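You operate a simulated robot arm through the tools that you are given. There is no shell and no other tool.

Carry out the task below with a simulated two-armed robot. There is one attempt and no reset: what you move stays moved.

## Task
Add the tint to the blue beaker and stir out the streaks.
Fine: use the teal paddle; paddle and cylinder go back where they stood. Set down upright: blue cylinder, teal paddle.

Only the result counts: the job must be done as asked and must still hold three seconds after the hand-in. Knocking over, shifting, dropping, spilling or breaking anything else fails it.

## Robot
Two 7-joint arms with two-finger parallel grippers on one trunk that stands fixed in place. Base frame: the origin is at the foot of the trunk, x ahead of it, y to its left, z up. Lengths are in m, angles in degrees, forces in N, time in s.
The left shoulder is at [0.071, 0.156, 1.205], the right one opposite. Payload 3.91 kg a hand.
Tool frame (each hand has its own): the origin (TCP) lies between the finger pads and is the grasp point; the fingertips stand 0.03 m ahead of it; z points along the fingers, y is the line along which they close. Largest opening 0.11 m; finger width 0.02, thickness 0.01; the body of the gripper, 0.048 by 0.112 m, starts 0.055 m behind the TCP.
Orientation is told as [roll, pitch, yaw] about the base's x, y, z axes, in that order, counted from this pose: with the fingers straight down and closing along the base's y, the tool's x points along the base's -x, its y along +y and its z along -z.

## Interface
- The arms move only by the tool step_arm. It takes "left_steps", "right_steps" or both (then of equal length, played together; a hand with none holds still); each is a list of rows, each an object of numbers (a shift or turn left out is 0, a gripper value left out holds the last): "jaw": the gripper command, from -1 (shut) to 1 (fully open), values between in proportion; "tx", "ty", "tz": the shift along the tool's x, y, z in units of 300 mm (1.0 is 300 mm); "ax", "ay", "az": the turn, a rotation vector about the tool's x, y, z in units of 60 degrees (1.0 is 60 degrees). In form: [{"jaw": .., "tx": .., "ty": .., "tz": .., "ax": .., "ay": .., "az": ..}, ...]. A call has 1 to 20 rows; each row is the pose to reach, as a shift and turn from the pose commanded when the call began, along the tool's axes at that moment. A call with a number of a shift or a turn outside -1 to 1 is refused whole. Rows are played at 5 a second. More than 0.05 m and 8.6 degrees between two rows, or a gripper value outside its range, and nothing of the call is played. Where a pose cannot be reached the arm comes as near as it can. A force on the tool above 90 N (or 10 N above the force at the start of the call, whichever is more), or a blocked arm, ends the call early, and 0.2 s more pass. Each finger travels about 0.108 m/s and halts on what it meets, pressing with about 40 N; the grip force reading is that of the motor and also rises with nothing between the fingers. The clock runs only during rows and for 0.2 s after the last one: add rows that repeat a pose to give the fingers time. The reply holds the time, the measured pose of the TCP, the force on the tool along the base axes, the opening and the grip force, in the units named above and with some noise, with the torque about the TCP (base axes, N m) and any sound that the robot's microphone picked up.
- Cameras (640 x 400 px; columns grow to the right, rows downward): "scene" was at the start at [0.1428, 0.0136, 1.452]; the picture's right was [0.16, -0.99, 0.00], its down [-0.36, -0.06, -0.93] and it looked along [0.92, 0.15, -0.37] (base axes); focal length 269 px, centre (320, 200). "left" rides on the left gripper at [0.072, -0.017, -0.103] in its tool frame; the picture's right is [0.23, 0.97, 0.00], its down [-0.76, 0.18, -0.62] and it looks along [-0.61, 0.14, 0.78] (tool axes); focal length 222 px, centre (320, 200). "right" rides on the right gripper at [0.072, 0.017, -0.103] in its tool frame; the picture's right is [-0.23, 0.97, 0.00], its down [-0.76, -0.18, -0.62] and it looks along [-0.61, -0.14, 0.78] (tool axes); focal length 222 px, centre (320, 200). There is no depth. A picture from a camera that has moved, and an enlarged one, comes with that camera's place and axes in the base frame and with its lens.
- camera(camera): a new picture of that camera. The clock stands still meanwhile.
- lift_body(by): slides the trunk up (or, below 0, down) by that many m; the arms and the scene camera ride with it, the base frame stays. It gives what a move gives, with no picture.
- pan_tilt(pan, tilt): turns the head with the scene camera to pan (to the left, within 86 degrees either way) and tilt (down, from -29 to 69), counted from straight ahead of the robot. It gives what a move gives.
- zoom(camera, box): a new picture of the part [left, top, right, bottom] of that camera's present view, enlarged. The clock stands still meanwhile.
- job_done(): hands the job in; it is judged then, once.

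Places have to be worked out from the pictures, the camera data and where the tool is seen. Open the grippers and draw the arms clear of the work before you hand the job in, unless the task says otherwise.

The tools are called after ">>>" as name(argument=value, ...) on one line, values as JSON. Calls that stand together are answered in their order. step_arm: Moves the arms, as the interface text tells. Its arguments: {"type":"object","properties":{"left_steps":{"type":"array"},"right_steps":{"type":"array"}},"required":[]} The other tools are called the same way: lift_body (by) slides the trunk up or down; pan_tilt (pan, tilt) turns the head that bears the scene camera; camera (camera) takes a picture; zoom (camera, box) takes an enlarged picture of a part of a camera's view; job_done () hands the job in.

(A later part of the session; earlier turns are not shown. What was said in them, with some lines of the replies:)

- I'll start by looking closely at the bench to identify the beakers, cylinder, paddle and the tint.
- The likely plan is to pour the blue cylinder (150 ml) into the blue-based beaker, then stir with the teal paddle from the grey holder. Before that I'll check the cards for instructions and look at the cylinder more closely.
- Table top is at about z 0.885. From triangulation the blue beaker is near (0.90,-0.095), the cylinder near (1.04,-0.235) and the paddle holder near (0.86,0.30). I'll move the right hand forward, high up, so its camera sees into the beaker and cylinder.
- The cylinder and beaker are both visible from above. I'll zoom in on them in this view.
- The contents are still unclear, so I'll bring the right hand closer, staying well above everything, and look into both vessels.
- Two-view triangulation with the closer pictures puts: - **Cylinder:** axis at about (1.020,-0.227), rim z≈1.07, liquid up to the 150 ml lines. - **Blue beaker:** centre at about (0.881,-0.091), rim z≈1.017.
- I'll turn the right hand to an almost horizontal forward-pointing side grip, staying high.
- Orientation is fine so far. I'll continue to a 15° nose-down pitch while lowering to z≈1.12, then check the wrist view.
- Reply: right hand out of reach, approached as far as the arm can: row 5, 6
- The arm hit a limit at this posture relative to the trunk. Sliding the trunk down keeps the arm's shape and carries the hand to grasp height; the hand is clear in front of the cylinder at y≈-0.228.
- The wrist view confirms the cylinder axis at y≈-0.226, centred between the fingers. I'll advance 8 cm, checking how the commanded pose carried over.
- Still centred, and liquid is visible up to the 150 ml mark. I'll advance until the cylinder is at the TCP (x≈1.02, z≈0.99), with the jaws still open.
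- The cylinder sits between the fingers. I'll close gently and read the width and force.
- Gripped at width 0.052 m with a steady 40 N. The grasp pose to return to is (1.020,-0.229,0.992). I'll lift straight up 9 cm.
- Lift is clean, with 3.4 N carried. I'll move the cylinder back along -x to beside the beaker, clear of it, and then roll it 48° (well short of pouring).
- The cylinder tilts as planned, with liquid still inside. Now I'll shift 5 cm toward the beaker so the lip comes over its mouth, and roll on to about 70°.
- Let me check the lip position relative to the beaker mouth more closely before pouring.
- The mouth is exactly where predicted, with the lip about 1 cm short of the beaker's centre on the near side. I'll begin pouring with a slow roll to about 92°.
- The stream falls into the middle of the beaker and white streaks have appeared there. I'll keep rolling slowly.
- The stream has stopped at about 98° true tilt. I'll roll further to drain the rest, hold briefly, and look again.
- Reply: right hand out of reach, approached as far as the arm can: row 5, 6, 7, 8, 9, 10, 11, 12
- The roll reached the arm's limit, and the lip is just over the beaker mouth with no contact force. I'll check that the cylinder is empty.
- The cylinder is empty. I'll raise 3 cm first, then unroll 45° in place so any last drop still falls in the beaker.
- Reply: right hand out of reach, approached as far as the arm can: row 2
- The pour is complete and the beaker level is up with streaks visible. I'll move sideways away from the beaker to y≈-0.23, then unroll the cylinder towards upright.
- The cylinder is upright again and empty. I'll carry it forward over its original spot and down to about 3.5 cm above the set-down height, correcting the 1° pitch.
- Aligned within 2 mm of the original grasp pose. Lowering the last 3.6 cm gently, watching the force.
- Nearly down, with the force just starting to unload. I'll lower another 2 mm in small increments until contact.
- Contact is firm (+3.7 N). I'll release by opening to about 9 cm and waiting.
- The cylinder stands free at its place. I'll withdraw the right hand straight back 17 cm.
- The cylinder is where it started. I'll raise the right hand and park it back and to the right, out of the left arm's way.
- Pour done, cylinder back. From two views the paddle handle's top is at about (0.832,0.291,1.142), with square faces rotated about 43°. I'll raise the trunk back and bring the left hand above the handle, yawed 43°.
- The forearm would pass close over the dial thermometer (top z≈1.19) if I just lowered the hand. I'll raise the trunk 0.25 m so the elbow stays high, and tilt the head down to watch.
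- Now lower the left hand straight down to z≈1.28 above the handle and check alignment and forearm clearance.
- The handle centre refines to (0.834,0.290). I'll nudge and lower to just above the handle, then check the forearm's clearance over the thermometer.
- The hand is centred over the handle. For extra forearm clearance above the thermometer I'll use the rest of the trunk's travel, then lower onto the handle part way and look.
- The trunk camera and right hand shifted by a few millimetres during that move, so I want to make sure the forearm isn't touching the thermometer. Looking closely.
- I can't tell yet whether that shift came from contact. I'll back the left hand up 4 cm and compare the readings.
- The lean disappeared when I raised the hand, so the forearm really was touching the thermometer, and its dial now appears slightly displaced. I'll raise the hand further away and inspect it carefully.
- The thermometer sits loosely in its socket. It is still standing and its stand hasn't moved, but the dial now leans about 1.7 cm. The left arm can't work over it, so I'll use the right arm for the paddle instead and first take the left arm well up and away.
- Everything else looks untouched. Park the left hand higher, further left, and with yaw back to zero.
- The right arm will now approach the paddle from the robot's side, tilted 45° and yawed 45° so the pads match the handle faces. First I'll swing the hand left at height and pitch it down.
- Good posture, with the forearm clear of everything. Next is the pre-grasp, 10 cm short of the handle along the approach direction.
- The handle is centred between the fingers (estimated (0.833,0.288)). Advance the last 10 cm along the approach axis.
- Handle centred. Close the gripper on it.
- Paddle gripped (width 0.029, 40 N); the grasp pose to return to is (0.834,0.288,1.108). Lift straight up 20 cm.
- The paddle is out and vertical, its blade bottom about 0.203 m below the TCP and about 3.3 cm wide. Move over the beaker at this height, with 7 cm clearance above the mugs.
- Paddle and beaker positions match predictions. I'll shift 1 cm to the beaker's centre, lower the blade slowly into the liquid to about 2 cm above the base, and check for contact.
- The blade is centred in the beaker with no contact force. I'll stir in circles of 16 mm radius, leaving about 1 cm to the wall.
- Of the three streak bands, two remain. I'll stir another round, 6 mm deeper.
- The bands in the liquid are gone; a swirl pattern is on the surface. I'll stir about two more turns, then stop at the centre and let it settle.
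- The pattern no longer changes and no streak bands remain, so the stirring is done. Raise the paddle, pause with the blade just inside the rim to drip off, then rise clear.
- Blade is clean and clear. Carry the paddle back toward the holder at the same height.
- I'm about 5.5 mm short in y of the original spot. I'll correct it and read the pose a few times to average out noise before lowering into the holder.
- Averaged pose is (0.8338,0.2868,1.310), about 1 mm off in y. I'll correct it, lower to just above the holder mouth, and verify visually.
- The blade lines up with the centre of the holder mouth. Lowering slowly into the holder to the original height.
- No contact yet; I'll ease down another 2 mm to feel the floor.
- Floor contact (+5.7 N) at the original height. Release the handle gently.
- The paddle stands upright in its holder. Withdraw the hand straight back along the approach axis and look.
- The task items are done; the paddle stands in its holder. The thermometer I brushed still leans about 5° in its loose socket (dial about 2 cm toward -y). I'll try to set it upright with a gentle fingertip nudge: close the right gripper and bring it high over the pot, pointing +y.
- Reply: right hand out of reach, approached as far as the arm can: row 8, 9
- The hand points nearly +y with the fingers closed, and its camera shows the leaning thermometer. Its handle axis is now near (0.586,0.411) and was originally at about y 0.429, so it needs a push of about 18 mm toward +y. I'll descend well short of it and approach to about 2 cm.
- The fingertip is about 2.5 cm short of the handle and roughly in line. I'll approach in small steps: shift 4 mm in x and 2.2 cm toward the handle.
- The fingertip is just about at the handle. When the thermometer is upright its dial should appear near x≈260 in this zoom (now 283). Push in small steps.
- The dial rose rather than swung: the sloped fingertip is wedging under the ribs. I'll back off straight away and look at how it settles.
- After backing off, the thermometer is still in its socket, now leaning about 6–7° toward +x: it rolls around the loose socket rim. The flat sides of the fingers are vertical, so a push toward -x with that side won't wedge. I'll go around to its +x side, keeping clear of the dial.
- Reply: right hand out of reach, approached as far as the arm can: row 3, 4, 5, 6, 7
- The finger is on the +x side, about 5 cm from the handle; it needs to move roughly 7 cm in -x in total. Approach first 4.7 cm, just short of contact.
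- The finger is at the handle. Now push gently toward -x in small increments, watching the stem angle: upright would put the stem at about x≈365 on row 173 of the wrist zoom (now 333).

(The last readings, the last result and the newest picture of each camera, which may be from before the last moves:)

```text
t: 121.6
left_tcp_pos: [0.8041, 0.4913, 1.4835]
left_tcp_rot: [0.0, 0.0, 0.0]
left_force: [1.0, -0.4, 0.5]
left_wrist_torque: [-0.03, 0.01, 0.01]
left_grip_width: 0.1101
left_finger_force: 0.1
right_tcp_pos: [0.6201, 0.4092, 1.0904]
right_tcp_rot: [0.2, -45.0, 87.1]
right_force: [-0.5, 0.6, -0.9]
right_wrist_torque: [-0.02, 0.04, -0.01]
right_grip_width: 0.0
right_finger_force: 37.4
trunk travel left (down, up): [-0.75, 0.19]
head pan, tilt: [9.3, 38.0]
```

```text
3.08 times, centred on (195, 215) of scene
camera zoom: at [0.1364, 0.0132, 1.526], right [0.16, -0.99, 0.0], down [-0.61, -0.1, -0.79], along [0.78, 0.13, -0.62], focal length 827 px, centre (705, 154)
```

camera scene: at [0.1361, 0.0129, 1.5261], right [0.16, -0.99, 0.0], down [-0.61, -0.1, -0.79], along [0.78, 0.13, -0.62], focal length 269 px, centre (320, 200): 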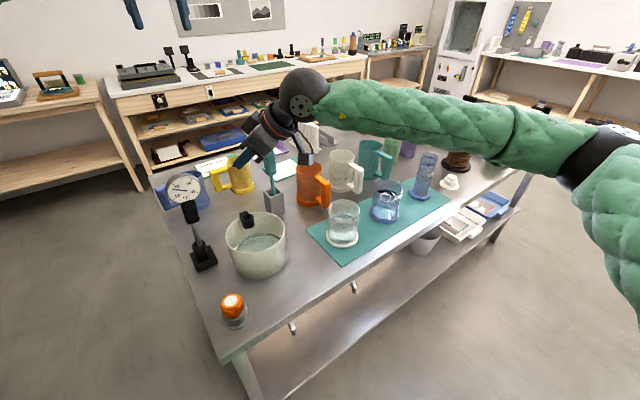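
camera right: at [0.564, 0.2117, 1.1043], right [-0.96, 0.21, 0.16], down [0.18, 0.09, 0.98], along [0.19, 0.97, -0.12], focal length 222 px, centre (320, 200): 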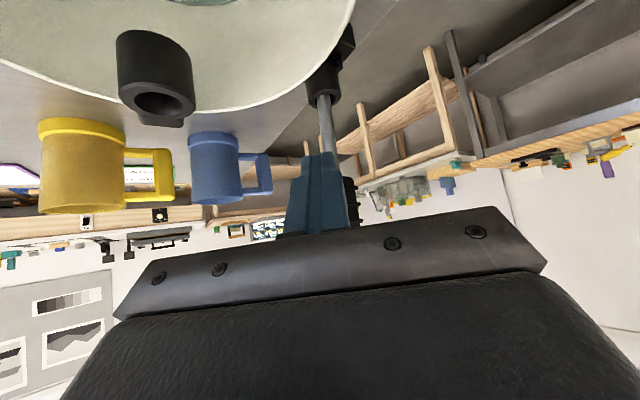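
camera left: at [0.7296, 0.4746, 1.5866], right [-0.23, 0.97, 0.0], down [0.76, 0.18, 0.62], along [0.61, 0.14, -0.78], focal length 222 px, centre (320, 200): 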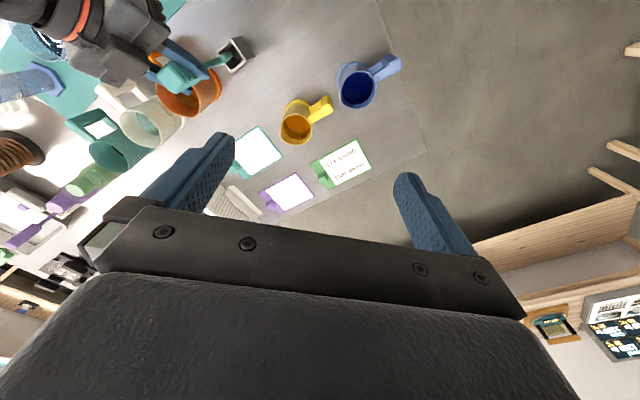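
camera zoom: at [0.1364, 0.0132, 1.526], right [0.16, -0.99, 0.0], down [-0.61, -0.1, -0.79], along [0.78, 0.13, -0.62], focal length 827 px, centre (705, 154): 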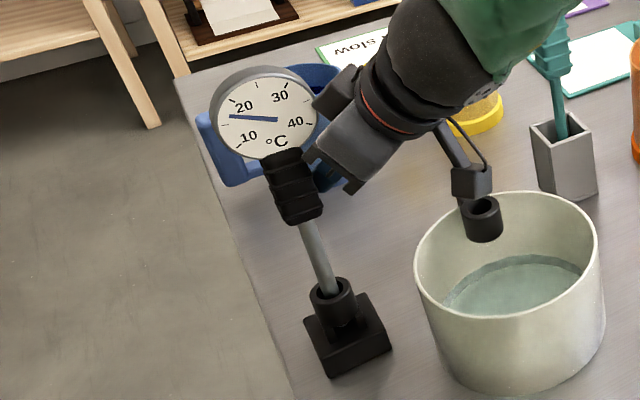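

It's swinging upright smoothly. The dial is at (263,113) with about 1.4 cm to go in -x. Continue with another 6 mm.

>>> step_arm(right_steps=[{"ty": 0.007}, {"ty": 0.014}, {"ty": 0.02}, {"ty": 0.02}])

>>> zoom(camera="right", box=[240, 0, 480, 240])

>>> zoom(camera="scene", box=[150, 150, 240, 280])

```text
t: 122.6
left_tcp_pos: [0.8023, 0.4908, 1.4839]
left_tcp_rot: [0.1, 0.0, -0.1]
left_force: [-0.1, 0.8, 0.1]
left_wrist_torque: [-0.02, -0.02, -0.01]
left_grip_width: 0.1099
left_finger_force: 0.1
right_tcp_pos: [0.6135, 0.4087, 1.0903]
right_tcp_rot: [0.2, -44.9, 87.1]
right_force: [-0.2, -0.2, 0.5]
right_wrist_torque: [-0.02, -0.03, 0.01]
right_grip_width: 0.0
right_finger_force: 37.9
trunk travel left (down, up): [-0.75, 0.19]
head pan, tilt: [9.3, 38.0]
```

```text
1.67 times, centred on (360, 120) of right
camera zoom: at [0.5909, 0.2854, 1.1134], right [-0.96, 0.21, 0.16], down [0.18, 0.09, 0.98], along [0.19, 0.97, -0.12], focal length 370 px, centre (253, 333)
```

zoom: 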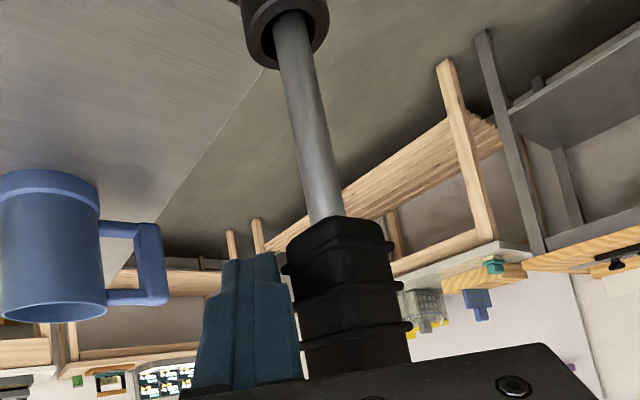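

```text
3.08 times, centred on (195, 215) of scene
camera zoom: at [0.1364, 0.0131, 1.526], right [0.16, -0.99, 0.0], down [-0.61, -0.1, -0.79], along [0.78, 0.13, -0.62], focal length 827 px, centre (705, 154)
```

zoom: 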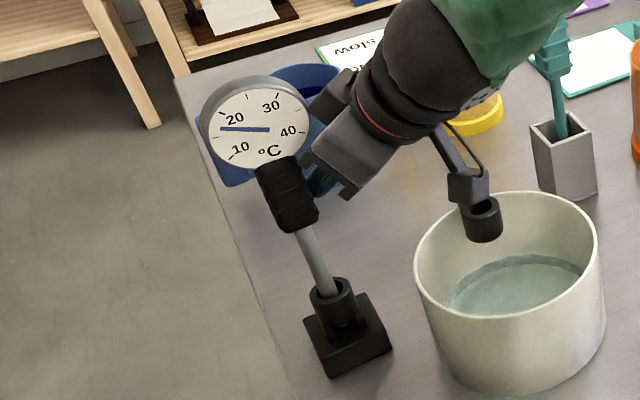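

The wrist view shows the stem now vertical in x, and the dial is within 0.5 cm of its original place. Back the finger away slowly and see whether it stays.

>>> step_arm(right_steps=[{"ty": -0.005}, {"ty": -0.015}, {"ty": -0.03}, {"ty": -0.06}, {"ty": -0.1}, {"ty": -0.1}, {"ty": -0.1}])

>>> zoom(camera="right", box=[240, 0, 480, 240])

>>> zoom(camera="scene", box=[150, 150, 240, 280])

```text
t: 124.2
left_tcp_pos: [0.8035, 0.4909, 1.4841]
left_tcp_rot: [0.0, -0.1, 0.0]
left_force: [-0.4, -0.2, 0.5]
left_wrist_torque: [0.02, 0.02, -0.04]
left_grip_width: 0.11
left_finger_force: 0.0
right_tcp_pos: [0.6438, 0.4085, 1.0904]
right_tcp_rot: [0.3, -45.2, 87.1]
right_force: [-1.0, 0.3, -0.2]
right_wrist_torque: [0.02, 0.02, 0.0]
right_grip_width: 0.0
right_finger_force: 37.8
trunk travel left (down, up): [-0.75, 0.19]
head pan, tilt: [9.3, 38.0]
```

```text
1.67 times, centred on (360, 120) of right
camera zoom: at [0.6209, 0.2843, 1.113], right [-0.96, 0.21, 0.16], down [0.18, 0.09, 0.98], along [0.19, 0.97, -0.12], focal length 370 px, centre (253, 333)
```

zoom: 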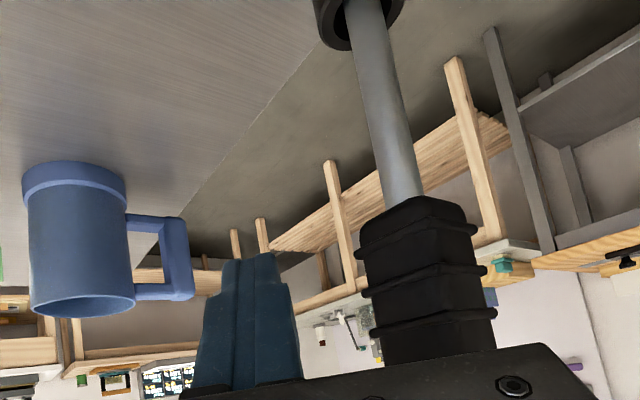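

```text
3.08 times, centred on (195, 215) of scene
camera zoom: at [0.1364, 0.0131, 1.526], right [0.16, -0.99, 0.0], down [-0.61, -0.1, -0.79], along [0.78, 0.13, -0.62], focal length 827 px, centre (705, 154)
```

zoom: 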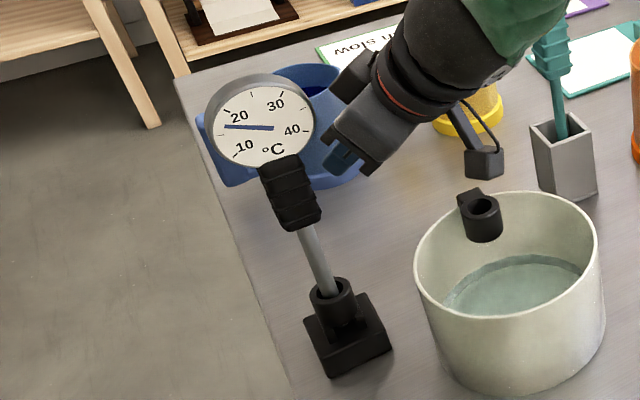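

It stays upright by itself now, with the dial essentially back at its original spot. Withdraw the hand straight back in -y, then up.

>>> step_arm(right_steps=[{"tx": 0.04, "ty": -0.01, "tz": -0.04}, {"tx": 0.11, "ty": -0.02, "tz": -0.11}, {"tx": 0.2, "ty": -0.022, "tz": -0.2}, {"tx": 0.306, "ty": -0.022, "tz": -0.306}, {"tx": 0.2, "ty": -0.022, "tz": -0.41}, {"tx": 0.1, "ty": -0.022, "tz": -0.51}, {"tx": 0.0, "ty": -0.022, "tz": -0.61}, {"tx": -0.1, "ty": -0.022, "tz": -0.71}, {"tx": -0.1, "ty": -0.022, "tz": -0.71}])

>>> camera(camera="scene")

>>> zoom(camera="scene", box=[150, 150, 240, 280])

```text
t: 126.2
left_tcp_pos: [0.8038, 0.49, 1.4824]
left_tcp_rot: [0.0, 0.2, 0.0]
left_force: [0.2, -0.1, 0.5]
left_wrist_torque: [0.0, 0.0, 0.0]
left_grip_width: 0.1101
left_finger_force: 0.2
right_tcp_pos: [0.6469, 0.2782, 1.2642]
right_tcp_rot: [0.3, -44.9, 87.1]
right_force: [-0.3, 0.5, 0.1]
right_wrist_torque: [-0.03, 0.02, 0.02]
right_grip_width: 0.0
right_finger_force: 37.4
trunk travel left (down, up): [-0.75, 0.19]
head pan, tilt: [9.3, 38.0]
```

```text
taken
camera scene: at [0.1376, 0.0128, 1.5259], right [0.16, -0.99, 0.0], down [-0.61, -0.1, -0.79], along [0.78, 0.13, -0.62], focal length 269 px, centre (320, 200)
```

scene: 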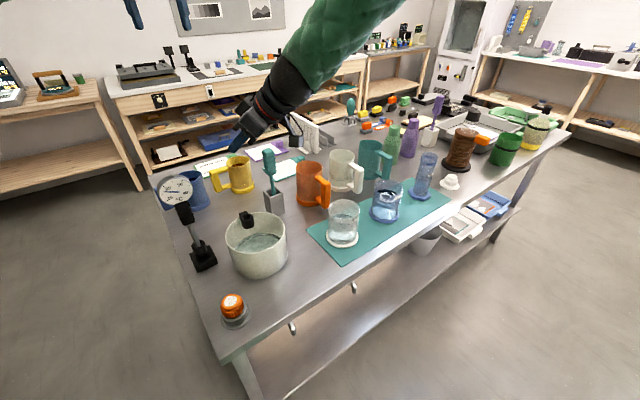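

```text
3.08 times, centred on (195, 215) of scene
camera zoom: at [0.1376, 0.0128, 1.5259], right [0.16, -0.99, 0.0], down [-0.61, -0.1, -0.79], along [0.78, 0.13, -0.62], focal length 827 px, centre (705, 154)
```

zoom: 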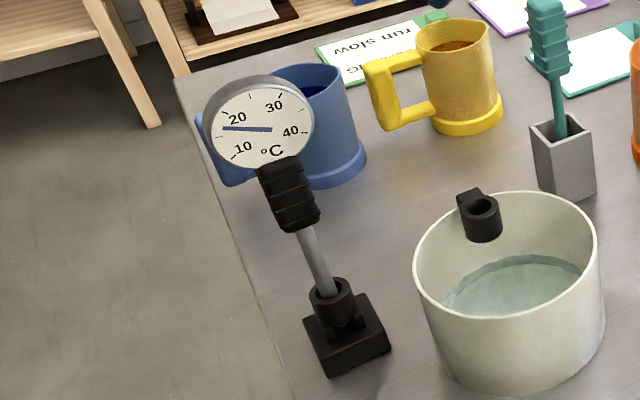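

The thermometer remains upright and stable. Now retract the right arm: swing back to the right while rising, opening the gripper.

>>> step_arm(right_steps=[{"tx": 0.03, "ty": -0.003, "tz": -0.06, "ax": 0.04, "az": 0.04}, {"tx": 0.08, "ty": -0.008, "tz": -0.155, "ax": 0.12, "az": 0.12}, {"tx": 0.13, "ty": -0.014, "tz": -0.25, "ax": 0.2, "az": 0.2}, {"tx": 0.18, "ty": -0.019, "tz": -0.35, "ax": 0.28, "az": 0.28}, {"tx": 0.23, "ty": -0.024, "tz": -0.45, "ax": 0.36, "az": 0.36}, {"tx": 0.28, "ty": -0.03, "tz": -0.545, "ax": 0.44, "az": 0.44}, {"tx": 0.33, "ty": -0.035, "tz": -0.64, "ax": 0.53, "az": 0.53}, {"tx": 0.37, "ty": -0.039, "tz": -0.72, "ax": 0.62, "az": 0.62, "jaw": 0.5}, {"tx": 0.4, "ty": -0.042, "tz": -0.777, "ax": 0.7, "az": 0.7, "jaw": 1}, {"tx": 0.4, "ty": -0.042, "tz": -0.777, "ax": 0.7, "az": 0.7, "jaw": 1}])

>>> camera(camera="scene")

```text
t: 128.4
left_tcp_pos: [0.8029, 0.4916, 1.4831]
left_tcp_rot: [-0.1, 0.0, 0.0]
left_force: [0.5, -0.1, 0.1]
left_wrist_torque: [0.03, 0.0, 0.04]
left_grip_width: 0.1098
left_finger_force: 0.1
right_tcp_pos: [0.6453, 0.0289, 1.3414]
right_tcp_rot: [0.0, -44.9, 27.8]
right_force: [-1.0, 1.0, -0.3]
right_wrist_torque: [0.01, 0.0, -0.04]
right_grip_width: 0.1103
right_finger_force: 0.1
trunk travel left (down, up): [-0.75, 0.19]
head pan, tilt: [9.3, 38.0]
```

```text
taken
camera scene: at [0.1358, 0.0139, 1.5261], right [0.16, -0.99, 0.0], down [-0.61, -0.1, -0.79], along [0.78, 0.13, -0.62], focal length 269 px, centre (320, 200)
```

scene: 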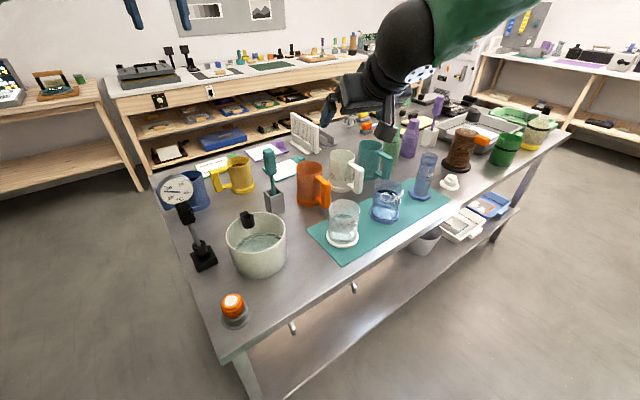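

>>> step_arm(right_steps=[{"tx": 0.03, "ty": -0.06, "tz": -0.057}, {"tx": 0.075, "ty": -0.145, "tz": -0.138}, {"tx": 0.12, "ty": -0.23, "tz": -0.22}, {"tx": 0.17, "ty": -0.325, "tz": -0.31}, {"tx": 0.22, "ty": -0.42, "tz": -0.4}, {"tx": 0.265, "ty": -0.51, "tz": -0.485}, {"tx": 0.31, "ty": -0.59, "tz": -0.565}, {"tx": 0.343, "ty": -0.656, "tz": -0.626}, {"tx": 0.343, "ty": -0.656, "tz": -0.626}])

>>> camera(camera="scene")

>>> zoom(camera="scene", box=[320, 130, 480, 250])

>>> zoom(camera="scene", box=[140, 130, 320, 280])

>>> camera(camera="left")

```text
t: 130.4
left_tcp_pos: [0.804, 0.4914, 1.4827]
left_tcp_rot: [-0.1, 0.1, -0.1]
left_force: [1.3, 0.4, -0.7]
left_wrist_torque: [0.0, 0.02, 0.06]
left_grip_width: 0.1101
left_finger_force: 0.1
right_tcp_pos: [0.5565, -0.2419, 1.4023]
right_tcp_rot: [0.2, -44.9, 27.8]
right_force: [0.1, 0.7, 0.5]
right_wrist_torque: [0.01, 0.0, -0.01]
right_grip_width: 0.1098
right_finger_force: 0.2
trunk travel left (down, up): [-0.75, 0.19]
head pan, tilt: [9.3, 38.0]
```

```text
taken
camera scene: at [0.1367, 0.0138, 1.526], right [0.16, -0.99, 0.0], down [-0.61, -0.1, -0.79], along [0.78, 0.13, -0.62], focal length 269 px, centre (320, 200)
```

scene: 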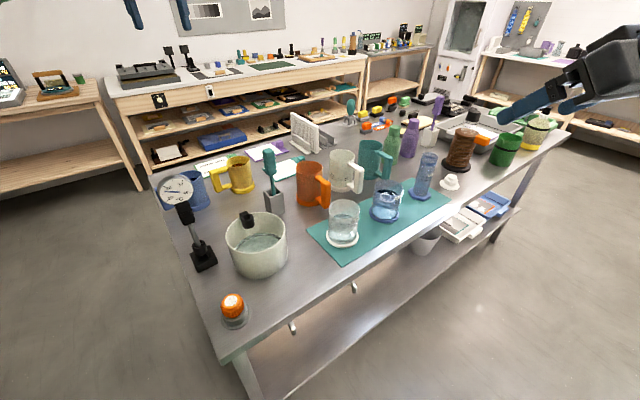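

```text
3.33 times, centred on (400, 190) of scene
camera zoom: at [0.1367, 0.0138, 1.526], right [0.16, -0.99, 0.0], down [-0.61, -0.1, -0.79], along [0.78, 0.13, -0.62], focal length 896 px, centre (53, 233)
```

zoom: 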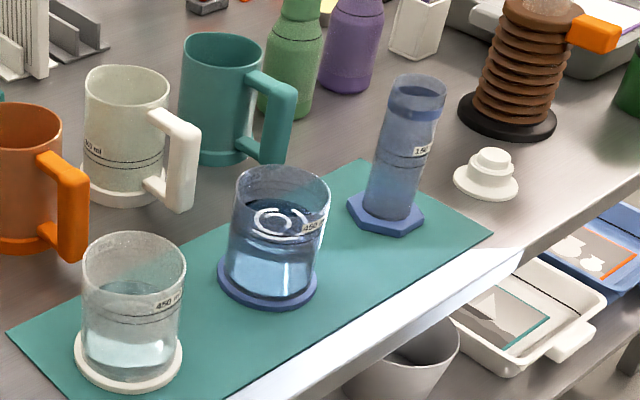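

```text
2.67 times, centred on (230, 205) of scene
camera zoom: at [0.1367, 0.0138, 1.526], right [0.16, -0.99, 0.0], down [-0.61, -0.1, -0.79], along [0.78, 0.13, -0.62], focal length 717 px, centre (560, 187)
```

zoom: 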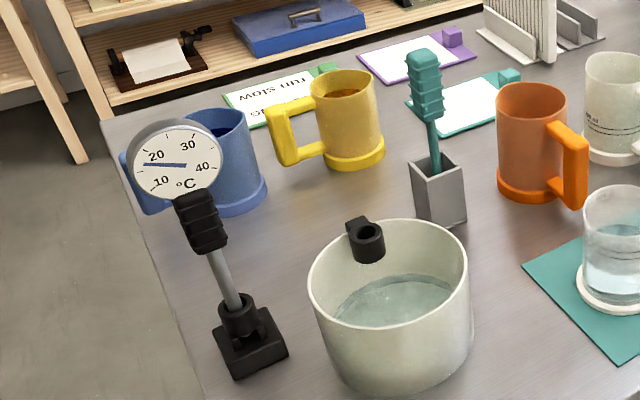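

```text
taken
camera left: at [0.7301, 0.4755, 1.5861], right [-0.23, 0.97, 0.0], down [0.76, 0.18, 0.62], along [0.61, 0.14, -0.78], focal length 222 px, centre (320, 200)
```

left: 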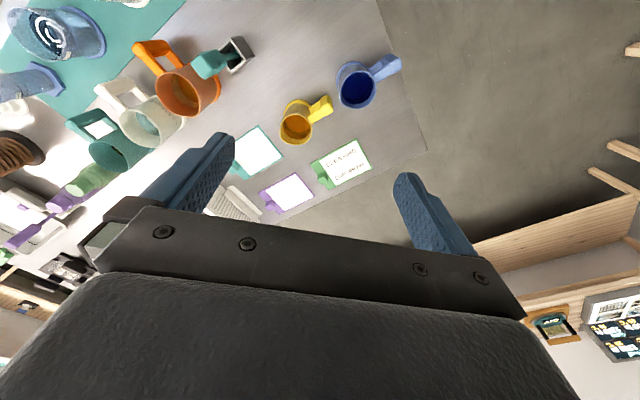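

Final state:
- The blue beaker holds the stirred mix with no streak bands left.
- The empty cylinder stands at its place, and the teal paddle is back in its holder.
- The thermometer I brushed is upright again, within about 5 mm of where it was.
- Both grippers are open and clear of the work.

Handing in.

>>> job_done()

```text
The job is handed in.
```

I poured all of the cylinder's tint into the blue beaker and stirred it with the teal paddle until no streak bands were left. The empty cylinder stands upright where it was, and the paddle is back in its holder. I saw no spills. Both grippers are open and the arms are clear of the bench.

- **Thermometer:** while reaching for the paddle, the left forearm bumped the dial thermometer and it leaned about 6° in its loose socket. I nudged it back with the right hand. It now stands on its own within about 5 mm of where it started, and its stand did not move. If any shift of other items counts as a failure, this is the risk.
- **Swirl in the beaker:** a white swirl pattern remains on the surface. It stopped changing with more stirring, so I took it as the sign that mixing was complete rather than leftover streaks.
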